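You operate a simulated robot arm through the tools that you are given. There is no shell and no other tool. Be economical: measure what you need, move in short steps, check, and stop when the job is done.

You are at the controls of a simulated robot arm. One attempt, no reset.

TASK
Count the green cards on the packing bench, then put as many of the steel blocks from the packing bench on the black plate there.

The check looks at the end state, three seconds after you hand in, the way a careful person would. Anything else that was tipped, shoved, dropped, spilled or broken makes it a failure.

THE ROBOT
A 7-joint arm with a two-finger parallel gripper, fixed in place. Base frame: the origin is at the foot of the arm, x ahead of it, y to its left, z up; the work surface is at about z = 0.85. Lengths are in m, angles in degrees, forces in N, time in s.
With the tool pointing down near the work surface it reaches from about 0.3 to 0.7 m from the base axis. Its first joint turns from -66.0 to 66.0 degrees. Payload 1.57 kg.
Tool frame: the origin (TCP) lies between the finger pads and is the grasp point; the fingertips stand 0.03 m ahead of it; z points along the fingers, y is the line along which they close. Largest opening 0.11 m; finger width 0.024, thickness 0.012; the body of the gripper, 0.048 by 0.112 m, starts 0.078 m behind the TCP.
Orientation is told as [roll, pitch, yaw] about the base's x, y, z axes, in that order, counted from this pose: with the fingers straight down and closing along the base's y, the tool's x points along the base's -x, its y along +y and its z along -z.

THE INTERFACE
- The arm moves only by the tool nudge_tool. Its argument "moves" is a list of rows, each a list of 3 entries, a list of its own where there are three numbers: the shift along the tool's x, y, z in m, then the turn, a rotation vector about the tool's x, y, z in degrees, then the closure in counts, from 0 (fully open) to 255 (shut). In form: [[[tx, ty, tz], [ax, ay, az], jaw], ...]. A call has 1 to 12 rows; each row is the pose to reach, as a shift and turn from the pose commanded when the call began, along the tool's axes at that moment. Rows are played at 5 a second. More than 0.05 m and 8.6 degrees between two rows, or a gripper value outside its range, and nothing of the call is played. A pose out of reach is approached as far as the arm can. The call stops where the force on the tool passes 40 N (or 10 N more than at its start, if that is more) or the arm is blocked; 0.2 s more then pass. Each finger travels about 0.108 m/s and halts on what it meets, pressing with about 40 N; the grip force reading is that of the motor and also rises with nothing between the fingers. The clock runs only during rows and for 0.2 s after the last one: add rows that repeat a pose to give the fingers time. The reply holds the time, the measured pose of the TCP, the force on the tool along the base axes, the opening and the grip force, in the units named above and with some noise, and new pictures: "views" is both (left out), scene, wrist or none.
- Cameras (640 x 400 px; columns grow to the right, rows downward): "scene" is fixed at [0.1747, -0.3949, 1.4087]; the picture's right is [0.72, -0.70, 0.00], its down [-0.36, -0.37, -0.85] and it looks along [0.59, 0.61, -0.52] (base axes); focal length 312 px, centre (320, 200). "wrist" rides on the gripper at [-0.036, 0, -0.08] in the tool frame; the picture's right is [0.00, -1.00, 0.00], its down [0.97, 0.00, -0.24] and it looks along [0.24, 0.00, 0.97] (tool axes); focal length 218 px, centre (320, 200).
- locate(camera, pixels): for up to 12 pixels [column, row] of the newest picture of that camera ("zoom" is the newest enlarged one), the place [x, y, z] in the base frame of the surface seen there, good to about 0.002 m. No time passes.
- zoom(camera, box): a new picture of the part [left, top, right, bottom] of that camera's present view, enlarged. No time passes.
- hand_in(): hands the job in; it is judged then, once.

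Keep the steps short. Do not move on a guess: measure, check each grasp and each placing, and mend mistakes. In all there are 60 turns and 120 pictures (those below and enlarged ones count). Leave the gripper open and the arm clear of the work at the hand-in unless told otherwise, and finish with a single line.

The tools are called after "Emit:" as a command line: name --argument value ..., lists and objects as JSON in quotes. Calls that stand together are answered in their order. nudge_tool: Moves the arm, as the interface text tells. Its arguments: {"type":"object","properties":{"moves":{"type":"array","items":{"type":"array"}},"views":{"type":"string","enum":["both","scene","wrist","none"]}},"required":["moves"]} The other tools are called the same way: locate (camera, pixels) gives the place of the surface under pixels of a picture; zoom (camera, box) takes an enlarged picture of a part of a camera's view; hand_in () hands the job in.

At the start:

```text
time_s: 0.0
eef_pos: [0.4281, 0.2346, 1.1165]
tool_rot: [0.0, 0.0, 0.1]
force: [-0.9, -0.5, 0.4]
opening: 0.1096
gripper_force: 0.1
```

scene: 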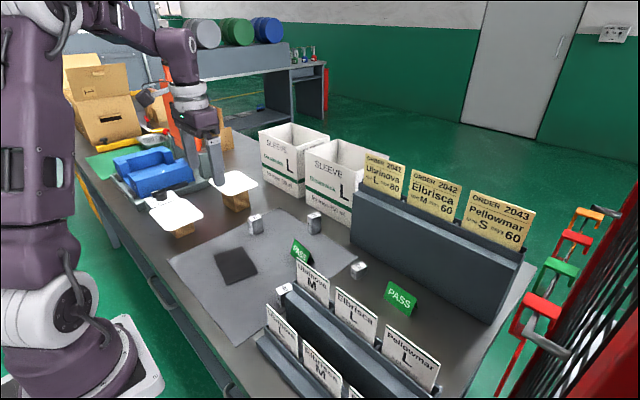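
wrist: 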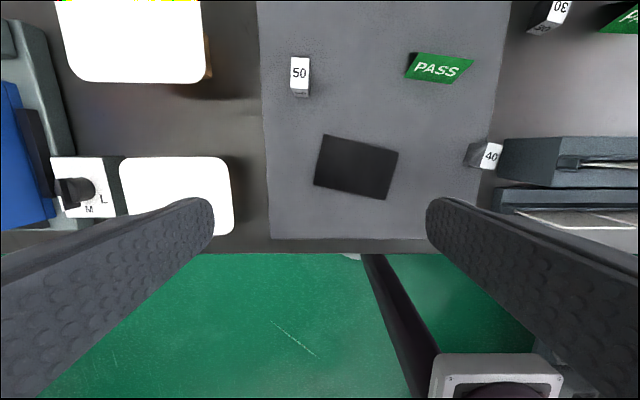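

I see two green PASS cards, at about (301,250) and (401,298), and steel blocks near (255,223), (314,222), (358,269) and (284,291). I'll enlarge the picture to check for hidden cards and more blocks.

Emit:
zoom --camera "scene" --box '[220, 190, 460, 340]'

Emit:
zoom --camera "scene" --box '[60, 80, 300, 230]'

Emit:
zoom --camera "scene" --box '[240, 260, 540, 400]'

```text
2.67 times, centred on (340, 265) of scene
```

zoom: 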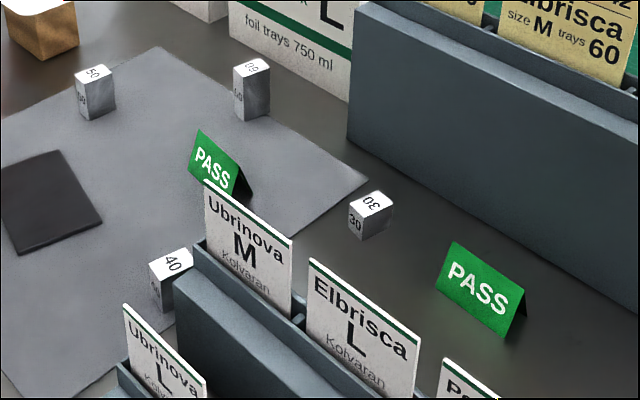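

```text
2.67 times, centred on (180, 155) of scene
```

zoom: 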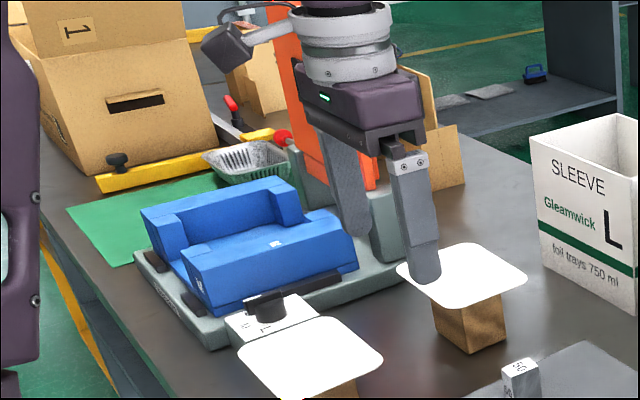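

```text
2.13 times, centred on (390, 330) of scene
```

zoom: 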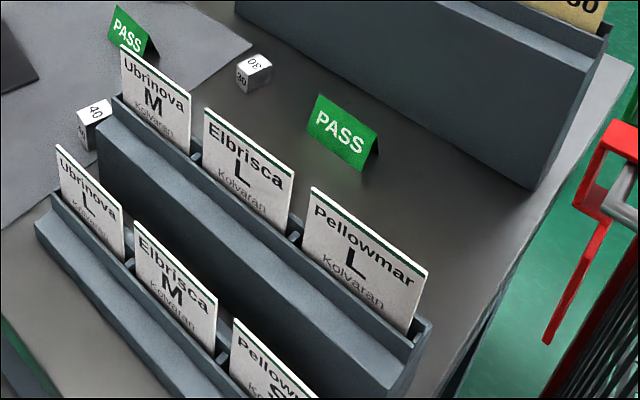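

Two cards so far, but others might be hidden behind the racks and boxes. I'll measure the blocks, the plate and the cards, then look from above.

Emit:
locate --camera "wrist" --pixels '[[300, 72], [300, 92], [323, 136], [398, 152], [386, 199], [314, 184], [356, 166], [492, 156], [560, 12], [430, 60]]'

Emit:
nudge_tool --moves '[[[0, -0.04, -0.02], [0, 0, 0], 0], [[0, -0.08, -0.04], [0, 0, 0], 0], [[0, -0.12, -0.06], [0, 0, 0], 0], [[0, -0.16, -0.08], [0, 0, 0], 0], [[0, -0.2, -0.08], [0, 0, 0], 0], [[0, -0.24, -0.08], [0, 0, 0], 0], [[0, -0.28, -0.08], [0, 0, 0], 0], [[0, -0.28, -0.08], [0, 0, 0], 0], [[0, -0.28, -0.08], [0, 0, 0], 0]]'

```text
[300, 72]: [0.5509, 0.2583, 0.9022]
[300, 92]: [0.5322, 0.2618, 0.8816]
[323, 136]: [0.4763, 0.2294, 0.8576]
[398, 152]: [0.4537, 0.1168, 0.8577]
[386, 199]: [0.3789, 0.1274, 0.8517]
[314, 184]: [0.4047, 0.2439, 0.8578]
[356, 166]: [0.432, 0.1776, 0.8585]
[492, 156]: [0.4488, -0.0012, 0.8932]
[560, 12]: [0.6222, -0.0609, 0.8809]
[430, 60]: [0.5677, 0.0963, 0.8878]
```

```text
time_s: 2.0
eef_pos: [0.4286, -0.0467, 1.1968]
tool_rot: [0.0, 0.1, 0.1]
force: [0.7, 1.2, 0.5]
opening: 0.1101
gripper_force: 0.1
```

scene: 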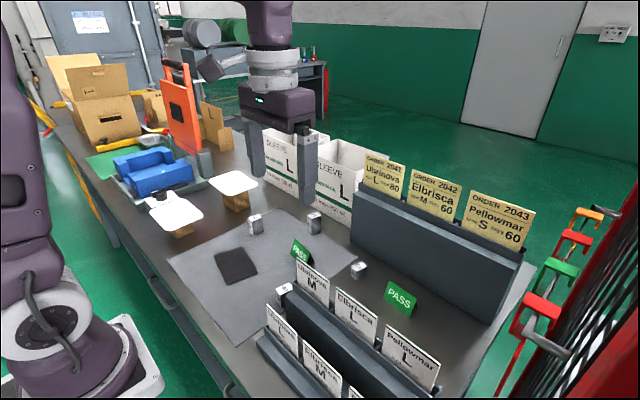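
wrist: 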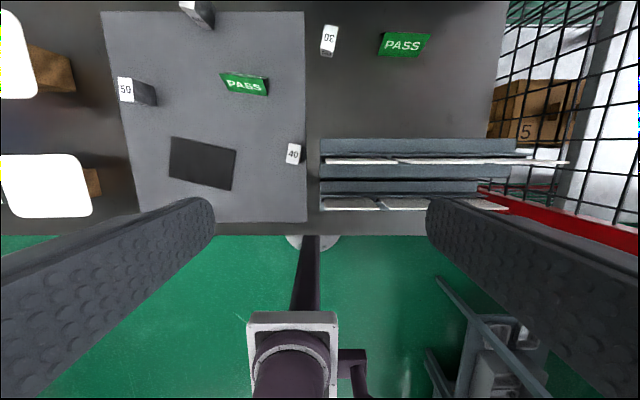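

From above I still see two PASS cards, at (244,84) and (404,44). The area farther forward isn't in view yet, so I'll tilt the tool to look ahead.

Emit:
nudge_tool --moves '[[[0, 0, 0], [0, -8, 0], 0], [[0, 0, 0], [0, -16, 0], 0], [[0, 0, 0], [0, -24, 0], 0], [[0, 0, 0], [0, -32, 0], 0], [[0, 0, 0], [0, -40, 0], 0], [[0, 0, 0], [0, -40, 0], 0]]' --views "wrist"

```text
time_s: 3.4
eef_pos: [0.4281, -0.0444, 1.1961]
tool_rot: [0.0, -40.0, -0.1]
force: [-0.2, 0.0, 0.6]
opening: 0.11
gripper_force: 0.0
```

wrist: 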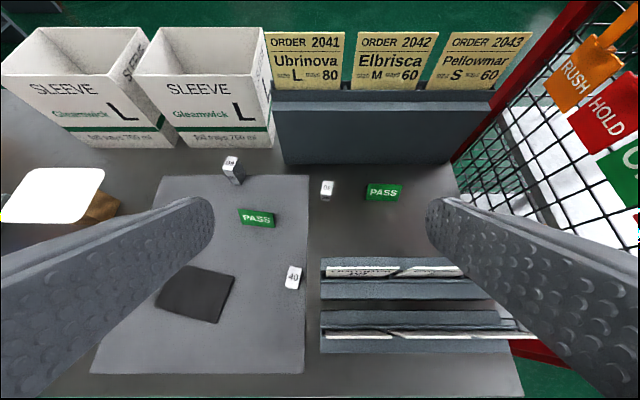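

Nothing new shows at the front. I'll enlarge the left end of the bench, the sleeves and the back rack.

Emit:
zoom --camera "scene" --box '[40, 40, 280, 190]'

Emit:
zoom --camera "wrist" --box '[0, 0, 320, 200]'

Emit:
locate --camera "wrist" --pixels '[[330, 95], [350, 155], [70, 40], [60, 140], [300, 40], [590, 80]]'

```text
2.67 times, centred on (160, 115) of scene
```

zoom: 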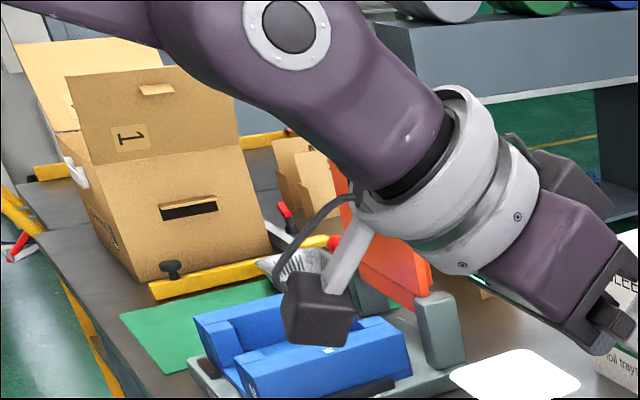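

```text
2.00 times, centred on (160, 100) of wrist
```

zoom: 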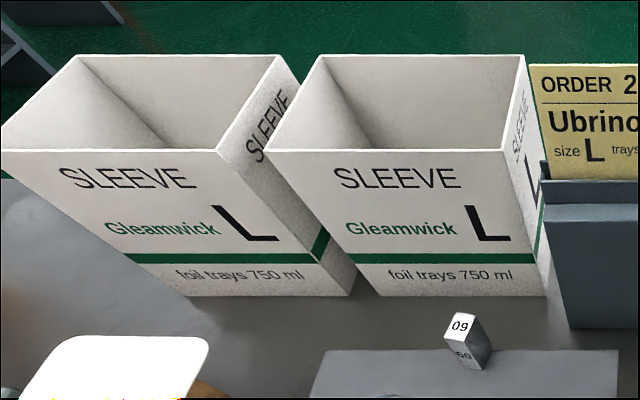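

```text
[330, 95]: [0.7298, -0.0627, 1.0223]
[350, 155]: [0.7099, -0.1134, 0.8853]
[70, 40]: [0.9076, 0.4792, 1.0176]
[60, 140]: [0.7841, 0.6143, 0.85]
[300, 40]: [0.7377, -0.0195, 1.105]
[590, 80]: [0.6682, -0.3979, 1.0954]
```

The sleeves hide nothing that I can see. I'll slide left with the same tilt to survey the left end, around the divider, mat, tray and carton.

Emit:
nudge_tool --moves '[[[0, 0.05, 0], [0, 0, 0], 0], [[0, 0.1, 0], [0, 0, 0], 0], [[0, 0.15, 0], [0, 0, 0], 0], [[0, 0.2, 0], [0, 0, 0], 0], [[0, 0.25, 0], [0, 0, 0], 0], [[0, 0.3, 0], [0, 0, 0], 0], [[0, 0.35, 0], [0, 0, 0], 0], [[0, 0.38, 0], [0, 0, 0], 0], [[0, 0.38, 0], [0, 0, 0], 0]]'

```text
time_s: 5.4
eef_pos: [0.4268, 0.2815, 1.197]
tool_rot: [-0.1, -40.0, 0.0]
force: [0.3, -0.1, 0.1]
opening: 0.11
gripper_force: 0.0
out of reach, approached as far as the arm can: row 7, 8, 9
```

scene: 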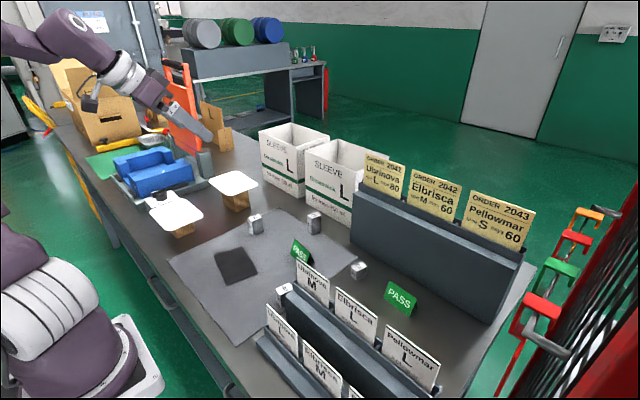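
wrist: 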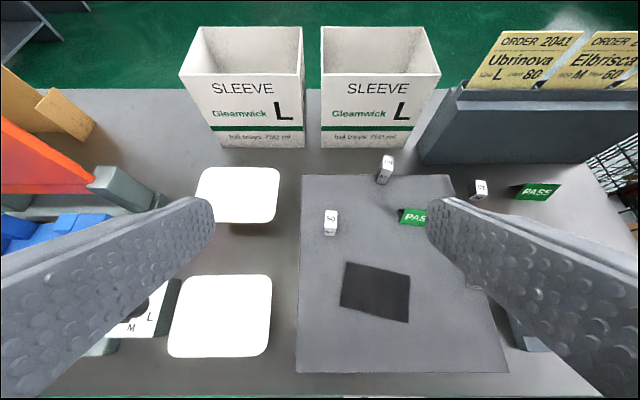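

The left end is only partly in view. I'll turn the camera to the left about the vertical.

Emit:
nudge_tool --moves '[[[0, -0.01, 0], [-5.14, 0, -6.13], 0], [[0, -0.03, 0], [-10.28, 0, -12.26], 0], [[0, -0.04, 0], [-15.42, 0, -18.39], 0], [[0, -0.05, 0], [-20.56, 0, -24.52], 0], [[0, -0.05, 0], [-25.7, 0, -30.65], 0], [[0, -0.05, 0], [-30.84, 0, -36.78], 0], [[0, -0.05, 0], [-36, 0, -42.9], 0], [[0, -0.05, 0], [-36, 0, -42.9], 0]]'

```text
time_s: 7.2
eef_pos: [0.4265, 0.23, 1.1946]
tool_rot: [0.1, -40.0, 56.0]
force: [-0.8, -0.6, -0.5]
opening: 0.1101
gripper_force: 0.0
```

scene: 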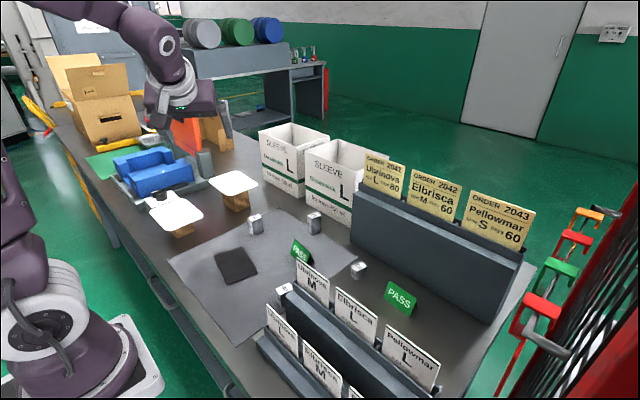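
wrist: 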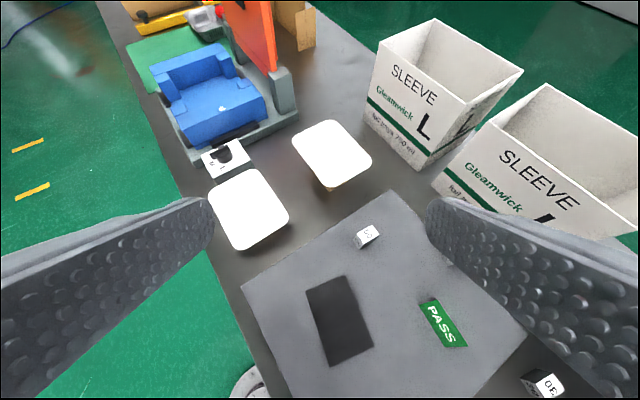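

No green cards on the left; the flat green mat isn't a card. Next is whether there is bench behind the tall rack that could hide one. I'll measure the rack and the bench edge.

Emit:
locate --camera "scene" --pixels '[[533, 266], [522, 280], [494, 320], [518, 252], [354, 190], [500, 370], [226, 112], [385, 318], [414, 318], [290, 262]]'

Emit:
zoom --camera "scene" --box '[340, 140, 580, 290]'

```text
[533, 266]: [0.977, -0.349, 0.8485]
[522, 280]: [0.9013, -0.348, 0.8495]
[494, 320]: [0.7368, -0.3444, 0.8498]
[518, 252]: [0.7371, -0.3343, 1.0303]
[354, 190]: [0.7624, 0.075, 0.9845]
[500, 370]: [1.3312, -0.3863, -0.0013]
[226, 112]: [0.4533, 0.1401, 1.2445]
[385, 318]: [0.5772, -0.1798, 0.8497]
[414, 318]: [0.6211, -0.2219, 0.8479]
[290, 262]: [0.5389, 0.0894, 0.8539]
```

```text
2.67 times, centred on (460, 215) of scene
```

zoom: 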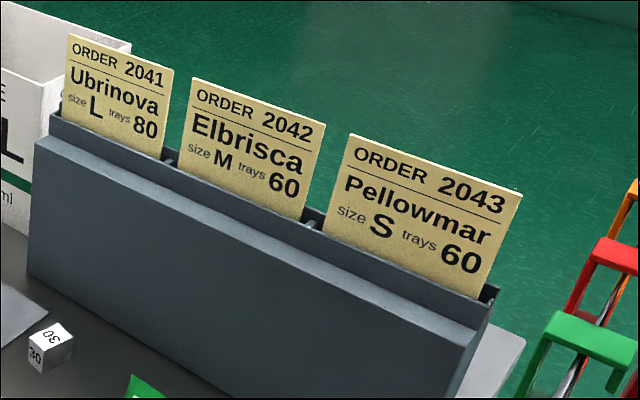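

The bench runs to x≈0.98 and the tall rack stands at x≈0.74, so about 0.2 m behind it is hidden. I'll undo the turn first, then look over the rack from above.

Emit:
nudge_tool --moves '[[[0, 0, 0], [5.14, 0, 6.13], 0], [[0, 0, 0], [10.28, 0, 12.26], 0], [[0, 0, 0], [15.42, 0, 18.39], 0], [[0, 0, 0], [20.56, 0, 24.52], 0], [[0, 0, 0], [25.7, 0, 30.65], 0], [[0, 0, 0], [30.84, 0, 36.78], 0], [[0, 0, 0], [36, 0, 42.9], 0], [[0, 0, 0], [36, 0, 42.9], 0]]' --views "none"

```text
time_s: 9.0
eef_pos: [0.4277, 0.2311, 1.1954]
tool_rot: [0.0, -40.0, 0.0]
force: [-0.4, -0.3, 0.0]
opening: 0.1101
gripper_force: 0.1
```

The tool is back to yaw 0. Next I move right, up and forward to look over the rack.

Emit:
nudge_tool --moves '[[[-0.023, -0.036, 0.0037], [0, 2.4, 0], 0], [[-0.046, -0.072, 0.0073], [0, 4.8, 0], 0], [[-0.069, -0.108, 0.011], [0, 7.2, 0], 0], [[-0.092, -0.144, 0.0147], [0, 9.6, 0], 0], [[-0.115, -0.18, 0.0184], [0, 12, 0], 0], [[-0.138, -0.216, 0.022], [0, 14.4, 0], 0], [[-0.161, -0.252, 0.0257], [0, 16.8, 0], 0], [[-0.184, -0.288, 0.0294], [0, 19.2, 0], 0], [[-0.207, -0.324, 0.033], [0, 21.6, 0], 0], [[-0.23, -0.36, 0.0367], [0, 24, 0], 0], [[-0.23, -0.36, 0.0367], [0, 24, 0], 0]]'

```text
time_s: 11.4
eef_pos: [0.5894, -0.1117, 1.2982]
tool_rot: [0.0, -16.0, 0.1]
force: [0.5, -1.0, 0.6]
opening: 0.11
gripper_force: 0.1
out of reach, approached as far as the arm can: row 9, 10, 11
```

scene: 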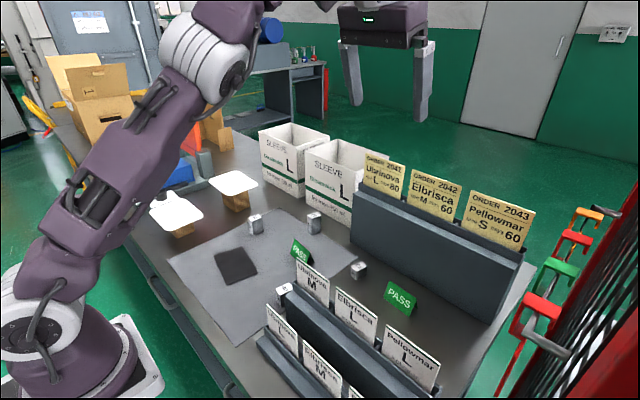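
wrist: 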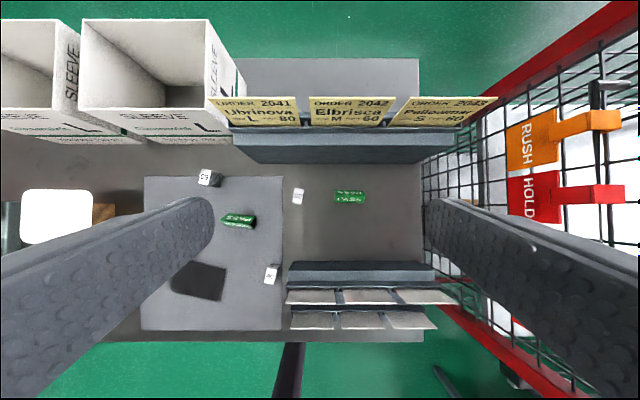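

The bench behind the rack, rows 58–95, looks empty. I'll check how much of it I can see and enlarge it.

Emit:
locate --camera "wrist" --pixels '[[303, 92], [303, 118], [303, 62], [360, 92], [350, 98], [320, 128], [250, 80], [350, 330], [350, 275]]'

Emit:
zoom --camera "wrist" --box '[190, 40, 510, 240]'

```text
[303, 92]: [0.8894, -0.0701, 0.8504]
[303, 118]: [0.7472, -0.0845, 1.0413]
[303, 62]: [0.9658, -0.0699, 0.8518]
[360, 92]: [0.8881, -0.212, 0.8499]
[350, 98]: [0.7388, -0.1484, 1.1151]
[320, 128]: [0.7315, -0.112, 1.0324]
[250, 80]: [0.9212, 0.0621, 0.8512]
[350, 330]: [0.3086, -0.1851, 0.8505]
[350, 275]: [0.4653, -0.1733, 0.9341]
```

```text
2.00 times, centred on (350, 140) of wrist
```

zoom: 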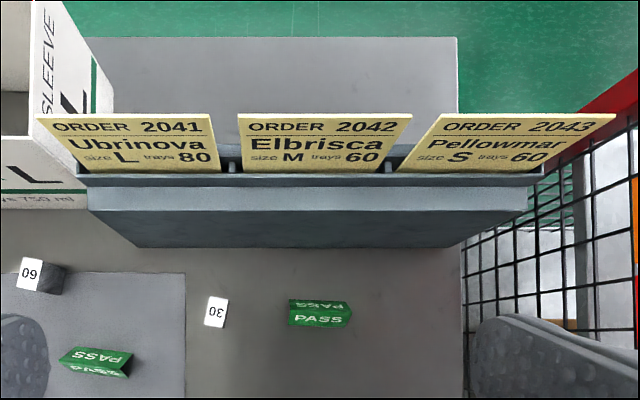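

A strip behind the rack, x≈0.78–0.88, is still hidden. I'll tilt more, move forward and go lower, with the fingertips above the 1.115 card tops.

Emit:
nudge_tool --moves '[[[0, 0, 0], [0, -8, 0], 0], [[-0.02, 0, 0.026], [0, -16, 0], 0], [[-0.04, 0, 0.052], [0, -24, 0], 0], [[-0.06, 0, 0.08], [0, -32, 0], 0], [[-0.08, 0, 0.105], [0, -36, 0], 0], [[-0.097, 0, 0.132], [0, -36, 0], 0], [[-0.097, 0, 0.132], [0, -36, 0], 0]]' --views "wrist"

```text
time_s: 13.0
eef_pos: [0.719, -0.112, 1.1994]
tool_rot: [0.0, -52.0, 0.0]
force: [0.3, -0.4, 0.0]
opening: 0.1098
gripper_force: 0.0
```

wrist: 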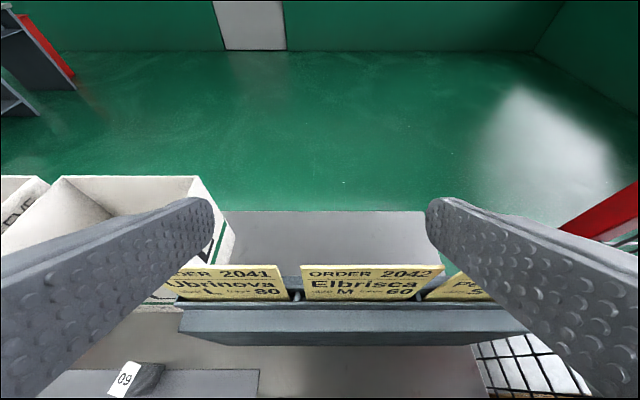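

This pose is within reach. I'll go 0.10 m further forward at the same height.

Emit:
nudge_tool --moves '[[[-0.02, 0, 0.026], [0, 0, 0], 0], [[-0.041, 0, 0.052], [0, 0, 0], 0], [[-0.062, 0, 0.079], [0, 0, 0], 0], [[-0.062, 0, 0.079], [0, 0, 0], 0]]' --views "wrist"

```text
time_s: 14.0
eef_pos: [0.82, -0.1089, 1.1989]
tool_rot: [0.1, -51.8, -0.1]
force: [-0.6, 0.9, 0.7]
opening: 0.1101
gripper_force: 0.1
```

wrist: 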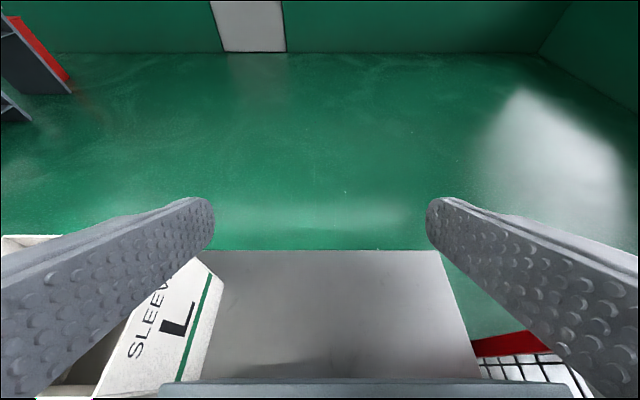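

Behind the rack it's clear. I'll slide left at this height to see behind the sleeves too.

Emit:
nudge_tool --moves '[[[0, 0.045, 0], [0, 0, 0], 0], [[0, 0.09, 0], [0, 0, 0], 0], [[0, 0.135, 0], [0, 0, 0], 0], [[0, 0.18, 0], [0, 0, 0], 0], [[0, 0.225, 0], [0, 0, 0], 0], [[0, 0.27, 0], [0, 0, 0], 0], [[0, 0.315, 0], [0, 0, 0], 0], [[0, 0.36, 0], [0, 0, 0], 0], [[0, 0.36, 0], [0, 0, 0], 0]]' --views "wrist"

```text
time_s: 16.0
eef_pos: [0.8061, 0.2135, 1.183]
tool_rot: [0.0, -52.0, 0.0]
force: [-0.2, 0.2, 0.3]
opening: 0.11
gripper_force: 0.1
out of reach, approached as far as the arm can: row 6, 7, 8, 9
```

wrist: 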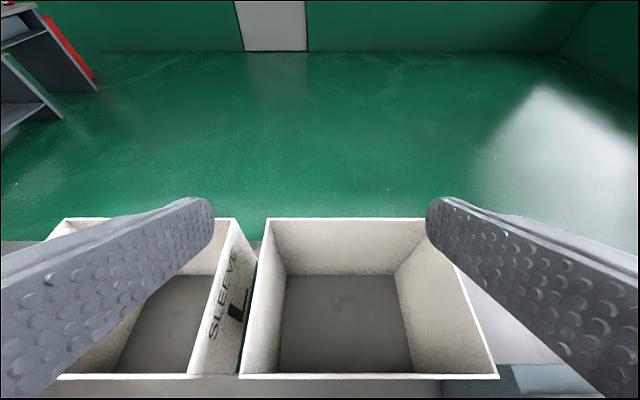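

Both sleeves are empty and nothing is behind them. I'll check the left end once more while the arm is out of the way, and bring the tool back upright over the mat.

Emit:
zoom --camera "scene" --box '[40, 40, 280, 190]'

Emit:
nudge_tool --moves '[[[0.024, 0, -0.031], [0, 0, 0], 0], [[0.049, 0, -0.063], [0, 6.5, 0], 0], [[0.074, 0, -0.094], [0, 13, 0], 0], [[0.098, 0, -0.126], [0, 19.5, 0], 0], [[0.123, 0, -0.157], [0, 26, 0], 0], [[0.148, 0, -0.189], [0, 32.5, 0], 0], [[0.16, 0, -0.205], [0, 39, 0], 0], [[0.16, 0, -0.205], [0, 45.5, 0], 0], [[0.16, 0, -0.205], [0, 52, 0], 0], [[0.16, 0, -0.205], [0, 52, 0], 0]]'

```text
2.67 times, centred on (160, 115) of scene
```

zoom: 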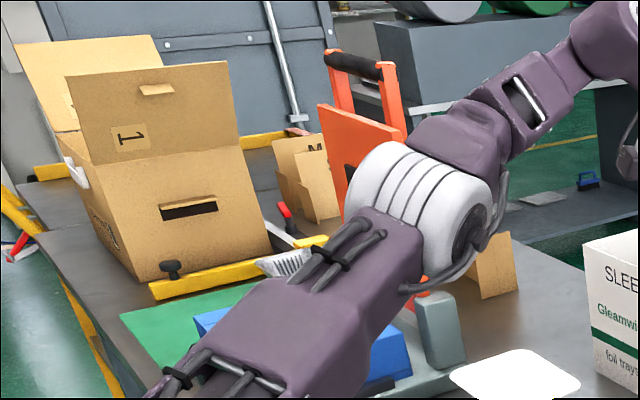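

```text
time_s: 18.2
eef_pos: [0.546, 0.213, 1.1824]
tool_rot: [0.0, 0.1, 0.0]
force: [0.0, 1.4, -0.2]
opening: 0.1099
gripper_force: 0.0
out of reach, approached as far as the arm can: row 1
```

scene: 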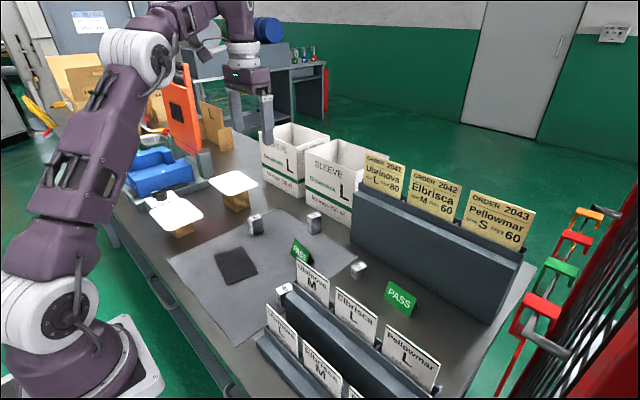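
wrist: 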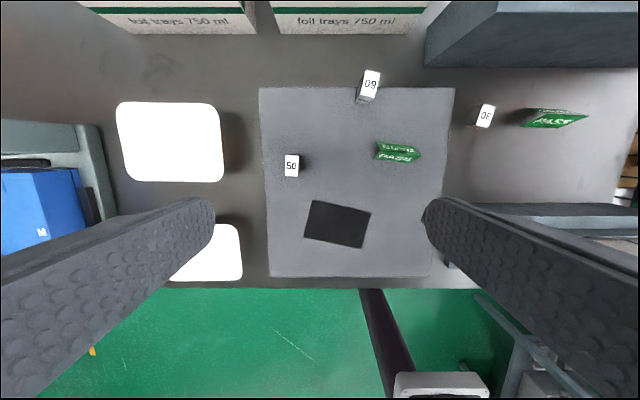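

The count is two green cards, so two blocks go on the plate. I'll measure blocks "50" and "60" and their surroundings in an enlarged view.

Emit:
zoom --camera "wrist" --box '[240, 50, 480, 200]'

Emit:
locate --camera "wrist" --pixels '[[286, 156], [297, 156], [298, 175], [286, 176], [366, 72], [379, 73], [374, 90], [361, 88], [220, 140], [200, 182]]'

```text
2.67 times, centred on (360, 125) of wrist
```

zoom: 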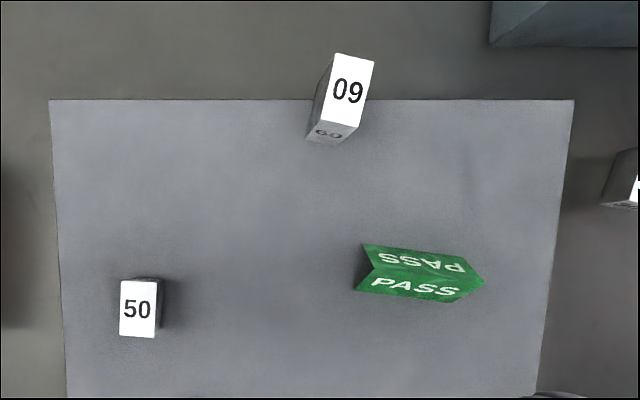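

```text
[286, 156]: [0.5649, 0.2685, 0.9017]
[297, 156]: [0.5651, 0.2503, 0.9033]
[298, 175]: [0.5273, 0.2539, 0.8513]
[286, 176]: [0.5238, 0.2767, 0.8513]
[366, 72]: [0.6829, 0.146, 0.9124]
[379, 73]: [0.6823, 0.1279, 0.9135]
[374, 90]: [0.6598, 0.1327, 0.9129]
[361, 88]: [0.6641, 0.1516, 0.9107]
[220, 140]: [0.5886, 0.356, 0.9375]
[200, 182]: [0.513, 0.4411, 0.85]
```

I need finer corner points, so I'll measure in the enlarged picture.

Emit:
locate --camera "zoom" --pixels '[[124, 284], [154, 286], [152, 333], [122, 331], [138, 308], [339, 57], [370, 64], [353, 122], [323, 119], [347, 90]]'

```text
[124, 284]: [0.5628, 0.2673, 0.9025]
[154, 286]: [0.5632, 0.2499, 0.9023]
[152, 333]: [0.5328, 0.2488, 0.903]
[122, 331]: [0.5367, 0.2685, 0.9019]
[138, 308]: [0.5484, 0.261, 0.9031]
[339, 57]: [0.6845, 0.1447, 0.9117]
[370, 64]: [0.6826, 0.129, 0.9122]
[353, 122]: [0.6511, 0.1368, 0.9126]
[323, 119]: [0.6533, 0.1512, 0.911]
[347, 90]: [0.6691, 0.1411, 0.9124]
```

Block "50" is centred at (0.549, 0.259), about 22 mm across y, with its top at 0.903. Its yaw is about 0. I'll move above it with the jaw partly closed, then come down to z≈0.95.

Emit:
nudge_tool --moves '[[[-0.003, 0.046, 0], [0, 0, 0], 90], [[-0.003, 0.046, 0.05], [0, 0, 0], 90], [[-0.003, 0.046, 0.1], [0, 0, 0], 90], [[-0.003, 0.046, 0.15], [0, 0, 0], 90], [[-0.003, 0.046, 0.19], [0, 0, 0], 90], [[-0.003, 0.046, 0.22], [0, 0, 0], 90], [[-0.003, 0.046, 0.22], [0, 0, 0], 90]]'

```text
time_s: 19.8
eef_pos: [0.5505, 0.2594, 0.9643]
tool_rot: [-0.1, 0.0, -0.1]
force: [-0.6, -0.2, -0.7]
opening: 0.0713
gripper_force: 0.1
out of reach, approached as far as the arm can: row 1
```

scene: 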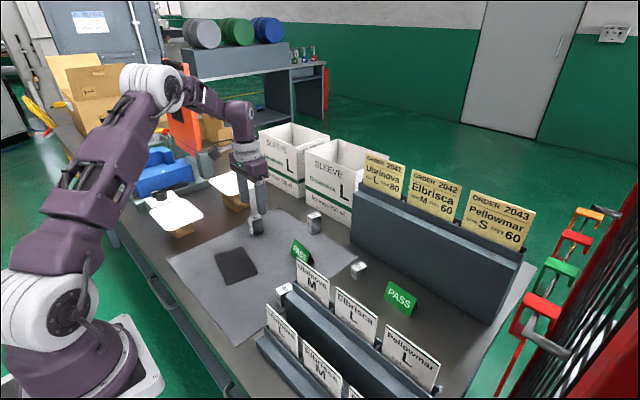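
wrist: 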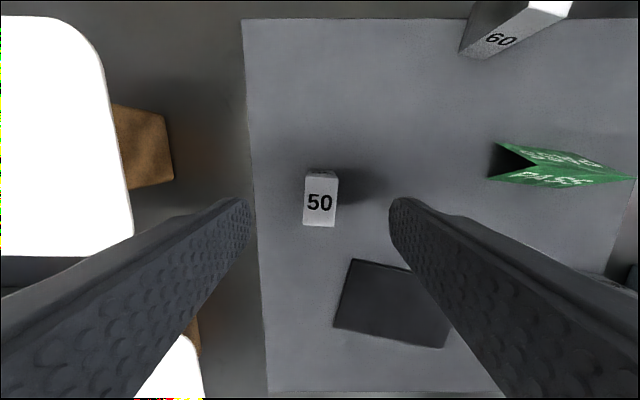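

The block is centred between the fingers. I'll measure the visible plate corners now, then go down 0.074 m to z≈0.89 and close.

Emit:
locate --camera "wrist" --pixels '[[355, 261], [335, 326], [442, 346], [408, 272], [321, 200]]'

Emit:
nudge_tool --moves '[[[0, 0, 0.03], [0, 0, 0], 90], [[0, 0, 0.06], [0, 0, 0], 90], [[0, 0, 0.073], [0, 0, 0], 90], [[0, 0, 0.073], [0, 0, 0], 150], [[0, 0, 0.073], [0, 0, 0], 230], [[0, 0, 0.073], [0, 0, 0], 230], [[0, 0, 0.073], [0, 0, 0], 230]]' --views "wrist"

```text
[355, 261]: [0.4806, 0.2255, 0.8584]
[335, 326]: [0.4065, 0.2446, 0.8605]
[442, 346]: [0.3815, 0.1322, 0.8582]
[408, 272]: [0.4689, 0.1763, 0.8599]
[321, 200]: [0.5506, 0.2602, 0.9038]
```

```text
time_s: 21.4
eef_pos: [0.5484, 0.2594, 0.8892]
tool_rot: [-0.1, 0.0, 0.0]
force: [-1.0, 1.5, 0.0]
opening: 0.0216
gripper_force: 34.7
```

wrist: 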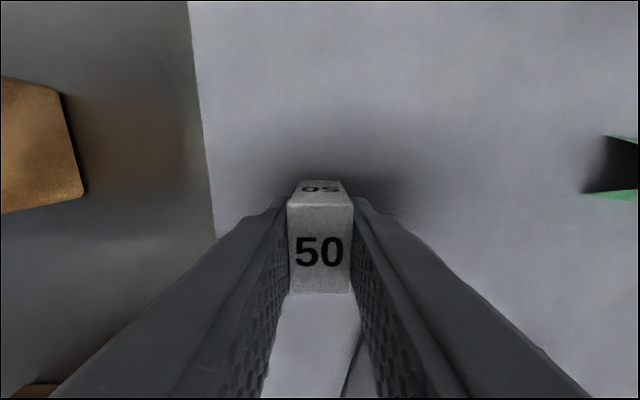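

I have "50" gripped, with opening 0.0216. The plate centre is (0.431, 0.179), and this block goes on its left half at (0.4375, 0.208). I'll lift and carry it above that spot.

Emit:
nudge_tool --moves '[[[0, 0, -0.03], [0, 0, 0], 230], [[0, 0, -0.06], [0, 0, 0], 230], [[0.035, -0.017, -0.06], [0, 0, 0], 230], [[0.07, -0.034, -0.06], [0, 0, 0], 230], [[0.111, -0.051, -0.06], [0, 0, 0], 230], [[0.111, -0.051, -0.03], [0, 0, 0], 230], [[0.111, -0.051, -0.03], [0, 0, 0], 230]]'

```text
time_s: 23.0
eef_pos: [0.4394, 0.2077, 0.9192]
tool_rot: [0.0, 0.0, 0.0]
force: [0.5, -0.4, -2.6]
opening: 0.0218
gripper_force: 34.7
```

scene: 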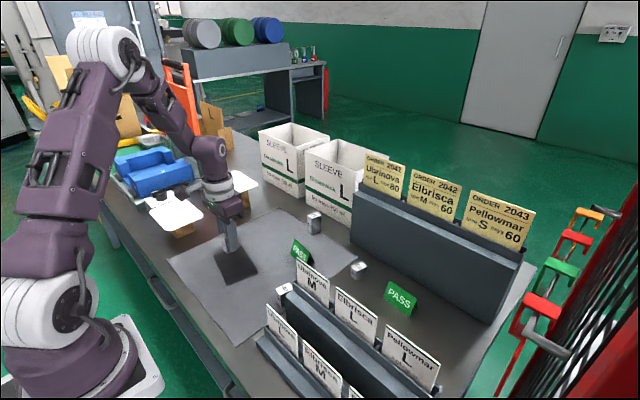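
wrist: 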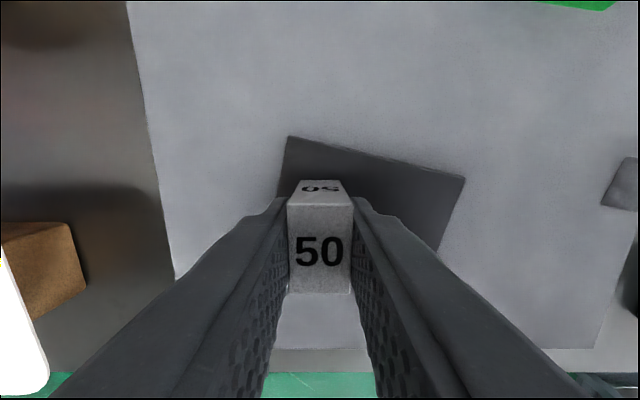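

It's above the left half of the plate. I'll lower it slowly, watching the force, without letting go yet.

Emit:
nudge_tool --moves '[[[0, 0, 0.012], [0, 0, 0], 230], [[0, 0, 0.02], [0, 0, 0], 230], [[0, 0, 0.0235], [0, 0, 0], 230], [[0, 0, 0.0235], [0, 0, 0], 230]]' --views "scene"

Emit:
zoom --camera "scene" --box '[190, 210, 290, 290]'

```text
time_s: 24.0
eef_pos: [0.4398, 0.2094, 0.8953]
tool_rot: [0.0, 0.0, -0.1]
force: [1.1, -0.5, -3.3]
opening: 0.022
gripper_force: 34.7
```

scene: 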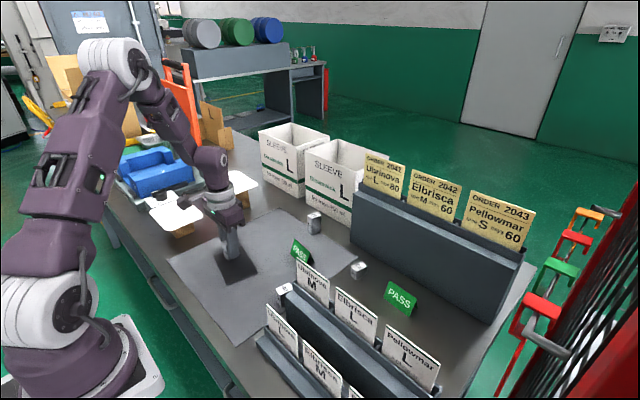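

```text
5.00 times, centred on (240, 250) of scene
```

zoom: 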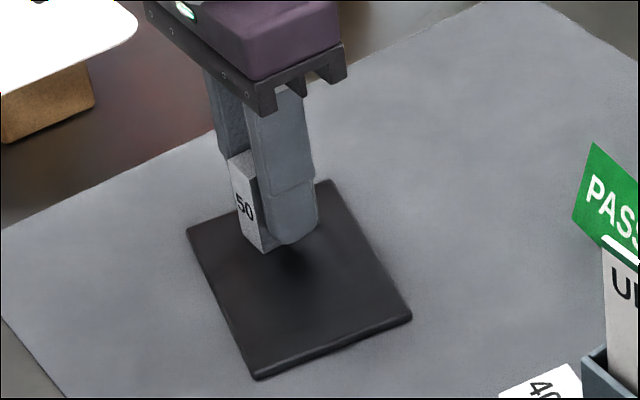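

The z force is still −3 N, which is the block's weight, so it is just above the plate. I'll lower it 1 mm at a time.

Emit:
nudge_tool --moves '[[[0, 0, 0.001], [0, 0, 0], 230], [[0, 0, 0.001], [0, 0, 0], 230]]' --views "none"

Emit:
nudge_tool --moves '[[[0, 0, 0.001], [0, 0, 0], 230], [[0, 0, 0.001], [0, 0, 0], 230]]' --views "none"

Emit:
nudge_tool --moves '[[[0, 0, 0.001], [0, 0, 0], 230], [[0, 0, 0.001], [0, 0, 0], 230]]' --views "none"

```text
time_s: 24.6
eef_pos: [0.4383, 0.2104, 0.8948]
tool_rot: [-0.1, 0.1, -0.1]
force: [0.1, -0.4, 1.3]
opening: 0.0216
gripper_force: 34.8
```

```text
time_s: 25.2
eef_pos: [0.4386, 0.2085, 0.8932]
tool_rot: [0.0, -0.1, 0.0]
force: [-1.1, 0.6, 25.9]
opening: 0.0222
gripper_force: 34.8
```

```text
time_s: 25.8
eef_pos: [0.4386, 0.2099, 0.8938]
tool_rot: [0.1, 0.0, 0.1]
force: [0.7, 6.1, 26.4]
opening: 0.0217
gripper_force: 34.8
```

It's resting on the plate. I'll ease off 2 mm, open a little, then rise.

Emit:
nudge_tool --moves '[[[0, 0, -0.002], [0, 0, 0], 230], [[0, 0, -0.002], [0, 0, 0], 170], [[0, 0, -0.002], [0, 0, 0], 170], [[0, 0, -0.03], [0, 0, 0], 170], [[0, 0, -0.07], [0, 0, 0], 170], [[0, 0, -0.11], [0, 0, 0], 100], [[0, 0, -0.15], [0, 0, 0], 90], [[0, 0, -0.15], [0, 0, 0], 90]]'

```text
time_s: 27.6
eef_pos: [0.4396, 0.2062, 1.0424]
tool_rot: [0.0, 0.0, 0.0]
force: [-0.5, 0.3, -0.5]
opening: 0.0713
gripper_force: 0.1
```

scene: 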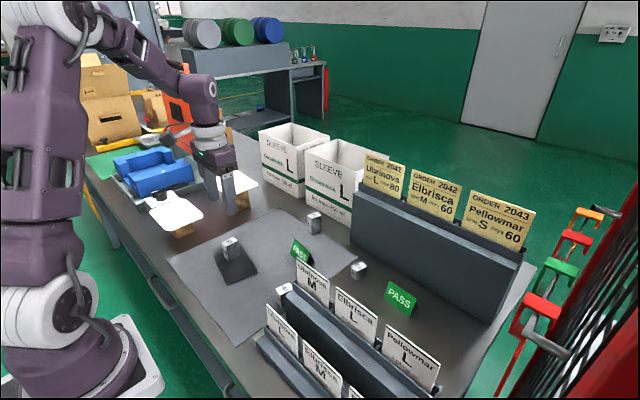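
wrist: 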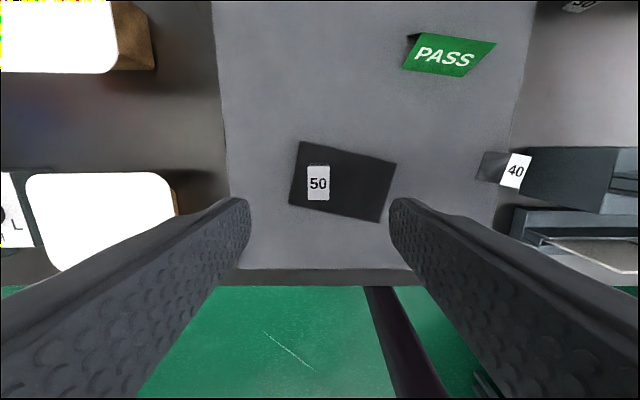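

"50" stands on the plate. Next I go above "60" at (0.668, 0.140), turning 13° to line up with it.

Emit:
nudge_tool --moves '[[[-0.045, -0.013, 0], [0, 0, 3], 90], [[-0.09, -0.026, 0], [0, 0, 6], 90], [[-0.135, -0.039, 0], [0, 0, 9], 90], [[-0.18, -0.052, 0], [0, 0, 12], 90], [[-0.228, -0.066, 0], [0, 0, 13], 90], [[-0.228, -0.066, 0.035], [0, 0, 13], 90], [[-0.228, -0.066, 0.067], [0, 0, 13], 90], [[-0.228, -0.066, 0.067], [0, 0, 13], 90]]'

```text
time_s: 29.4
eef_pos: [0.6668, 0.1411, 0.9741]
tool_rot: [0.0, 0.0, -12.9]
force: [-0.1, 0.2, -0.6]
opening: 0.0711
gripper_force: 0.1
out of reach, approached as far as the arm can: row 5
```

scene: 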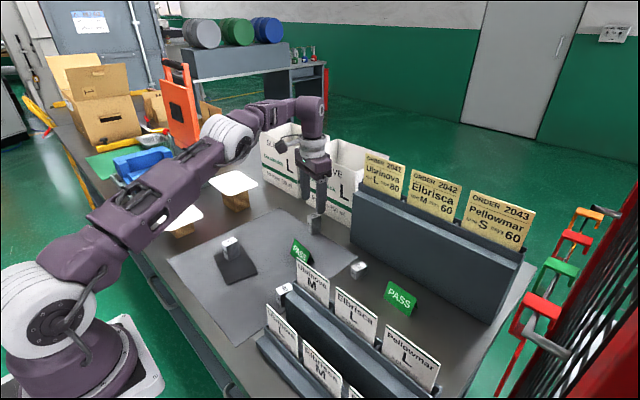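
wrist: 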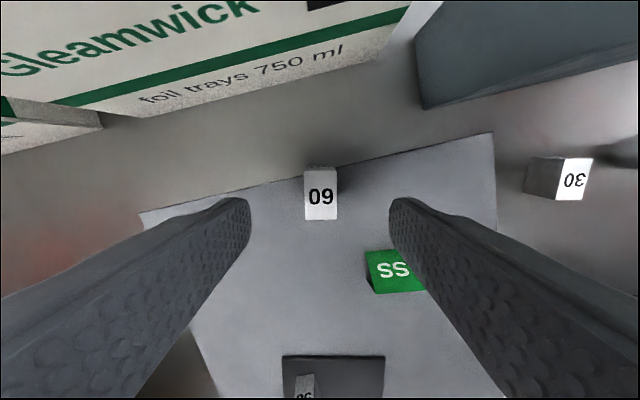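

Centred and aligned, and the PASS card is 0.1 m away. I'll go down 0.077 m and close.

Emit:
nudge_tool --moves '[[[0, 0, 0.03], [0, 0, 0], 90], [[0, 0, 0.06], [0, 0, 0], 90], [[0, 0, 0.077], [0, 0, 0], 90], [[0, 0, 0.077], [0, 0, 0], 150], [[0, 0, 0.077], [0, 0, 0], 230], [[0, 0, 0.077], [0, 0, 0], 230], [[0, 0, 0.077], [0, 0, 0], 230]]' --views "wrist"

```text
time_s: 31.0
eef_pos: [0.6667, 0.1408, 0.899]
tool_rot: [0.0, -0.1, -13.0]
force: [0.1, 0.0, -0.4]
opening: 0.0216
gripper_force: 34.4
```

wrist: 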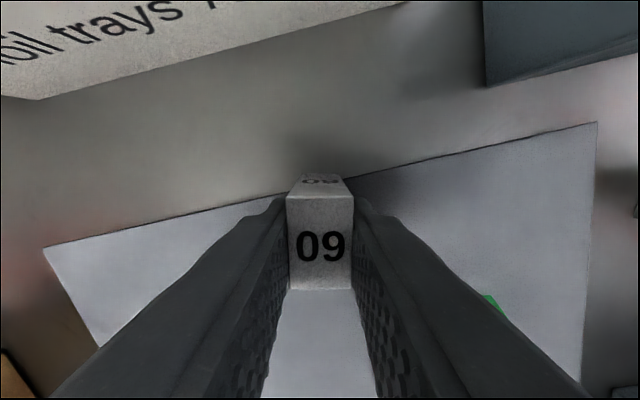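

Gripped "60", opening 0.0216. I'll lift 0.09 m and carry it over the right half of the plate, to (0.4245, 0.148), keeping the turn, which matches the plate.

Emit:
nudge_tool --moves '[[[0, 0, -0.045], [0, 0, 0], 230], [[0, 0, -0.09], [0, 0, 0], 230], [[0.04, -0.008, -0.09], [0, 0, 0], 230], [[0.08, -0.016, -0.09], [0, 0, 0], 230], [[0.12, -0.024, -0.09], [0, 0, 0], 230], [[0.16, -0.032, -0.09], [0, 0, 0], 230], [[0.2, -0.04, -0.09], [0, 0, 0], 230], [[0.2375, -0.0475, -0.09], [0, 0, 0], 230], [[0.2375, -0.0475, -0.09], [0, 0, 0], 230]]'

```text
time_s: 33.0
eef_pos: [0.4227, 0.1507, 0.9869]
tool_rot: [0.0, -0.1, -13.0]
force: [-0.7, 0.0, -2.7]
opening: 0.022
gripper_force: 34.5
```

scene: 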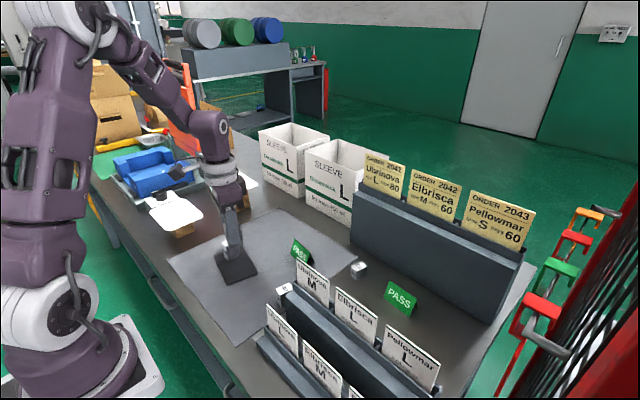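
wrist: 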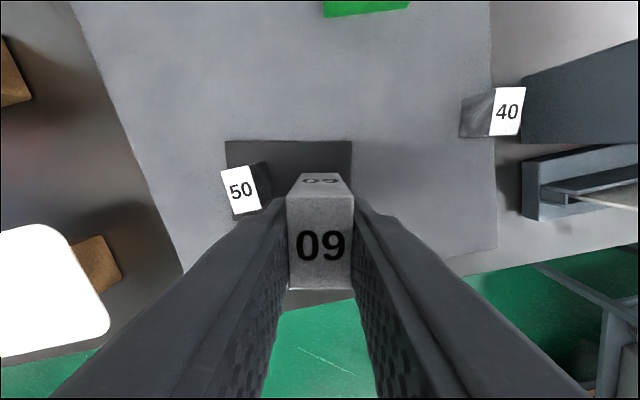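

I'll check the clearance to "50" and the plate's right edge before going down.

Emit:
locate --camera "wrist" --pixels '[[240, 188], [253, 168], [258, 206], [350, 144], [230, 144], [228, 170]]'

```text
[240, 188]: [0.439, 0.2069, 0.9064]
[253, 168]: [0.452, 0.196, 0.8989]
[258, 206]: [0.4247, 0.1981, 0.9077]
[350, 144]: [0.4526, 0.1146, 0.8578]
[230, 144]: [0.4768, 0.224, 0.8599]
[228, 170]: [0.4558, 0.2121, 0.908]
```

There's 23 mm between the left finger and "50". I'll lower to just above the plate, then creep down.

Emit:
nudge_tool --moves '[[[0, 0, 0.03], [0, 0, 0], 230], [[0, 0, 0.06], [0, 0, 0], 230], [[0, 0, 0.077], [0, 0, 0], 230], [[0, 0, 0.077], [0, 0, 0], 230]]' --views "scene"

Emit:
zoom --camera "scene" --box '[190, 210, 290, 290]'

Emit:
nudge_tool --moves '[[[0, 0, 0.002], [0, 0, 0], 230], [[0, 0, 0.004], [0, 0, 0], 230], [[0, 0, 0.004], [0, 0, 0], 230]]' --views "none"

```text
time_s: 34.0
eef_pos: [0.4218, 0.1502, 0.9129]
tool_rot: [0.0, 0.1, -12.9]
force: [0.0, -0.5, -3.9]
opening: 0.0217
gripper_force: 35.0
```

scene: 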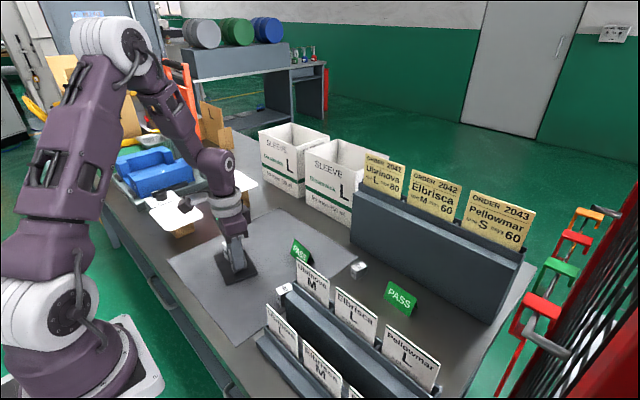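

```text
5.00 times, centred on (240, 250) of scene
```

zoom: 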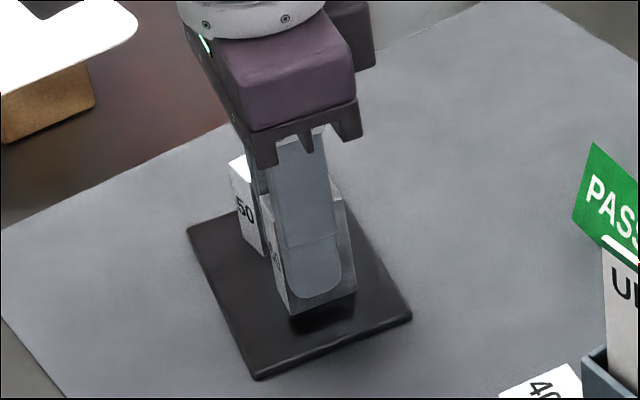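

```text
time_s: 34.8
eef_pos: [0.4235, 0.1502, 0.9083]
tool_rot: [0.1, 0.1, -13.0]
force: [0.1, -0.8, -3.6]
opening: 0.0219
gripper_force: 34.5
```

No contact yet at z = 0.908. I'll keep creeping down.

Emit:
nudge_tool --moves '[[[0, 0, 0.0015], [0, 0, 0], 230], [[0, 0, 0.0015], [0, 0, 0], 230]]' --views "none"

Emit:
nudge_tool --moves '[[[0, 0, 0.001], [0, 0, 0], 230], [[0, 0, 0.001], [0, 0, 0], 230]]' --views "none"

```text
time_s: 35.4
eef_pos: [0.424, 0.149, 0.9067]
tool_rot: [-0.1, 0.0, -13.0]
force: [0.2, -0.4, -3.8]
opening: 0.0217
gripper_force: 34.8
```

```text
time_s: 36.0
eef_pos: [0.4242, 0.148, 0.9063]
tool_rot: [0.1, 0.0, -13.0]
force: [-0.2, -0.2, -4.1]
opening: 0.0218
gripper_force: 34.8
```

Emit:
nudge_tool --moves '[[[0, 0, 0.001], [0, 0, 0], 230], [[0, 0, 0.001], [0, 0, 0], 230]]' --views "none"

Emit:
nudge_tool --moves '[[[0, 0, 0.001], [0, 0, 0], 230], [[0, 0, 0.001], [0, 0, 0], 230]]' --views "none"

```text
time_s: 36.6
eef_pos: [0.4236, 0.1504, 0.9054]
tool_rot: [0.0, 0.1, -13.1]
force: [0.1, 1.0, -3.6]
opening: 0.0219
gripper_force: 34.8
```

```text
time_s: 37.2
eef_pos: [0.4231, 0.1501, 0.9042]
tool_rot: [0.1, 0.0, -13.0]
force: [-4.4, -2.7, 26.1]
opening: 0.0218
gripper_force: 35.0
```

Contact: +26 N at z = 0.904. I'll ease off 1 mm, open slightly and rise.

Emit:
nudge_tool --moves '[[[0, 0, -0.001], [0, 0, 0], 230], [[0, 0, -0.001], [0, 0, 0], 175], [[0, 0, -0.001], [0, 0, 0], 175], [[0, 0, -0.03], [0, 0, 0], 175], [[0, 0, -0.07], [0, 0, 0], 175], [[0, 0, -0.11], [0, 0, 0], 100], [[0, 0, -0.15], [0, 0, 0], 0], [[0, 0, -0.19], [0, 0, 0], 0], [[0, 0, -0.19], [0, 0, 0], 0], [[0, 0, -0.19], [0, 0, 0], 0]]'

Emit:
zoom --camera "scene" --box '[180, 190, 420, 340]'

```text
time_s: 39.4
eef_pos: [0.4251, 0.148, 1.0954]
tool_rot: [-0.1, 0.0, -13.0]
force: [-0.1, -0.4, -0.2]
opening: 0.1099
gripper_force: 0.0
```

scene: 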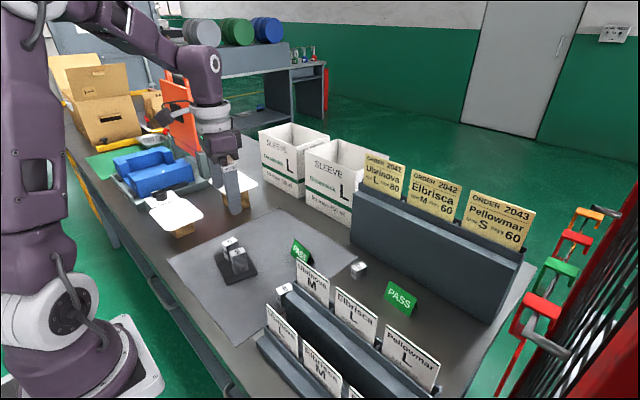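
wrist: 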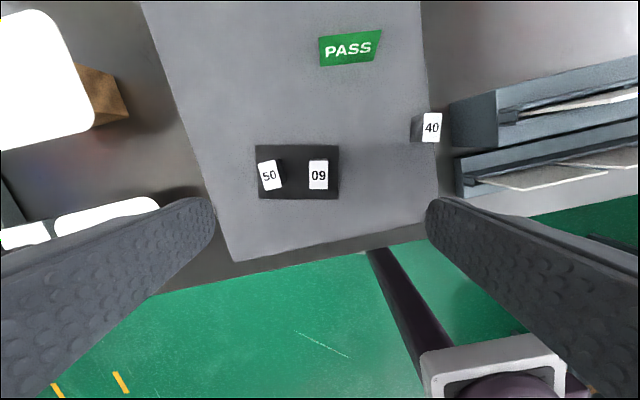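

```text
2.67 times, centred on (300, 265) of scene
```

zoom: 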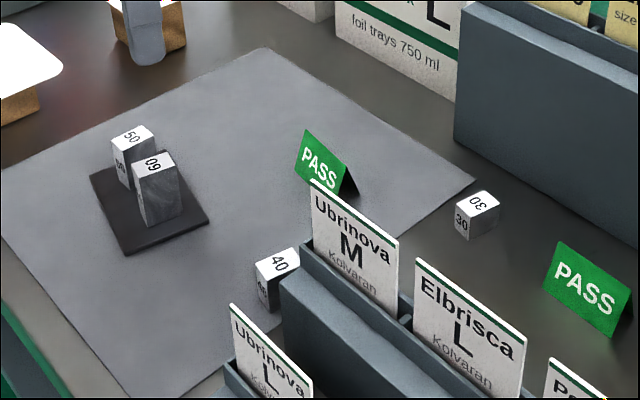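

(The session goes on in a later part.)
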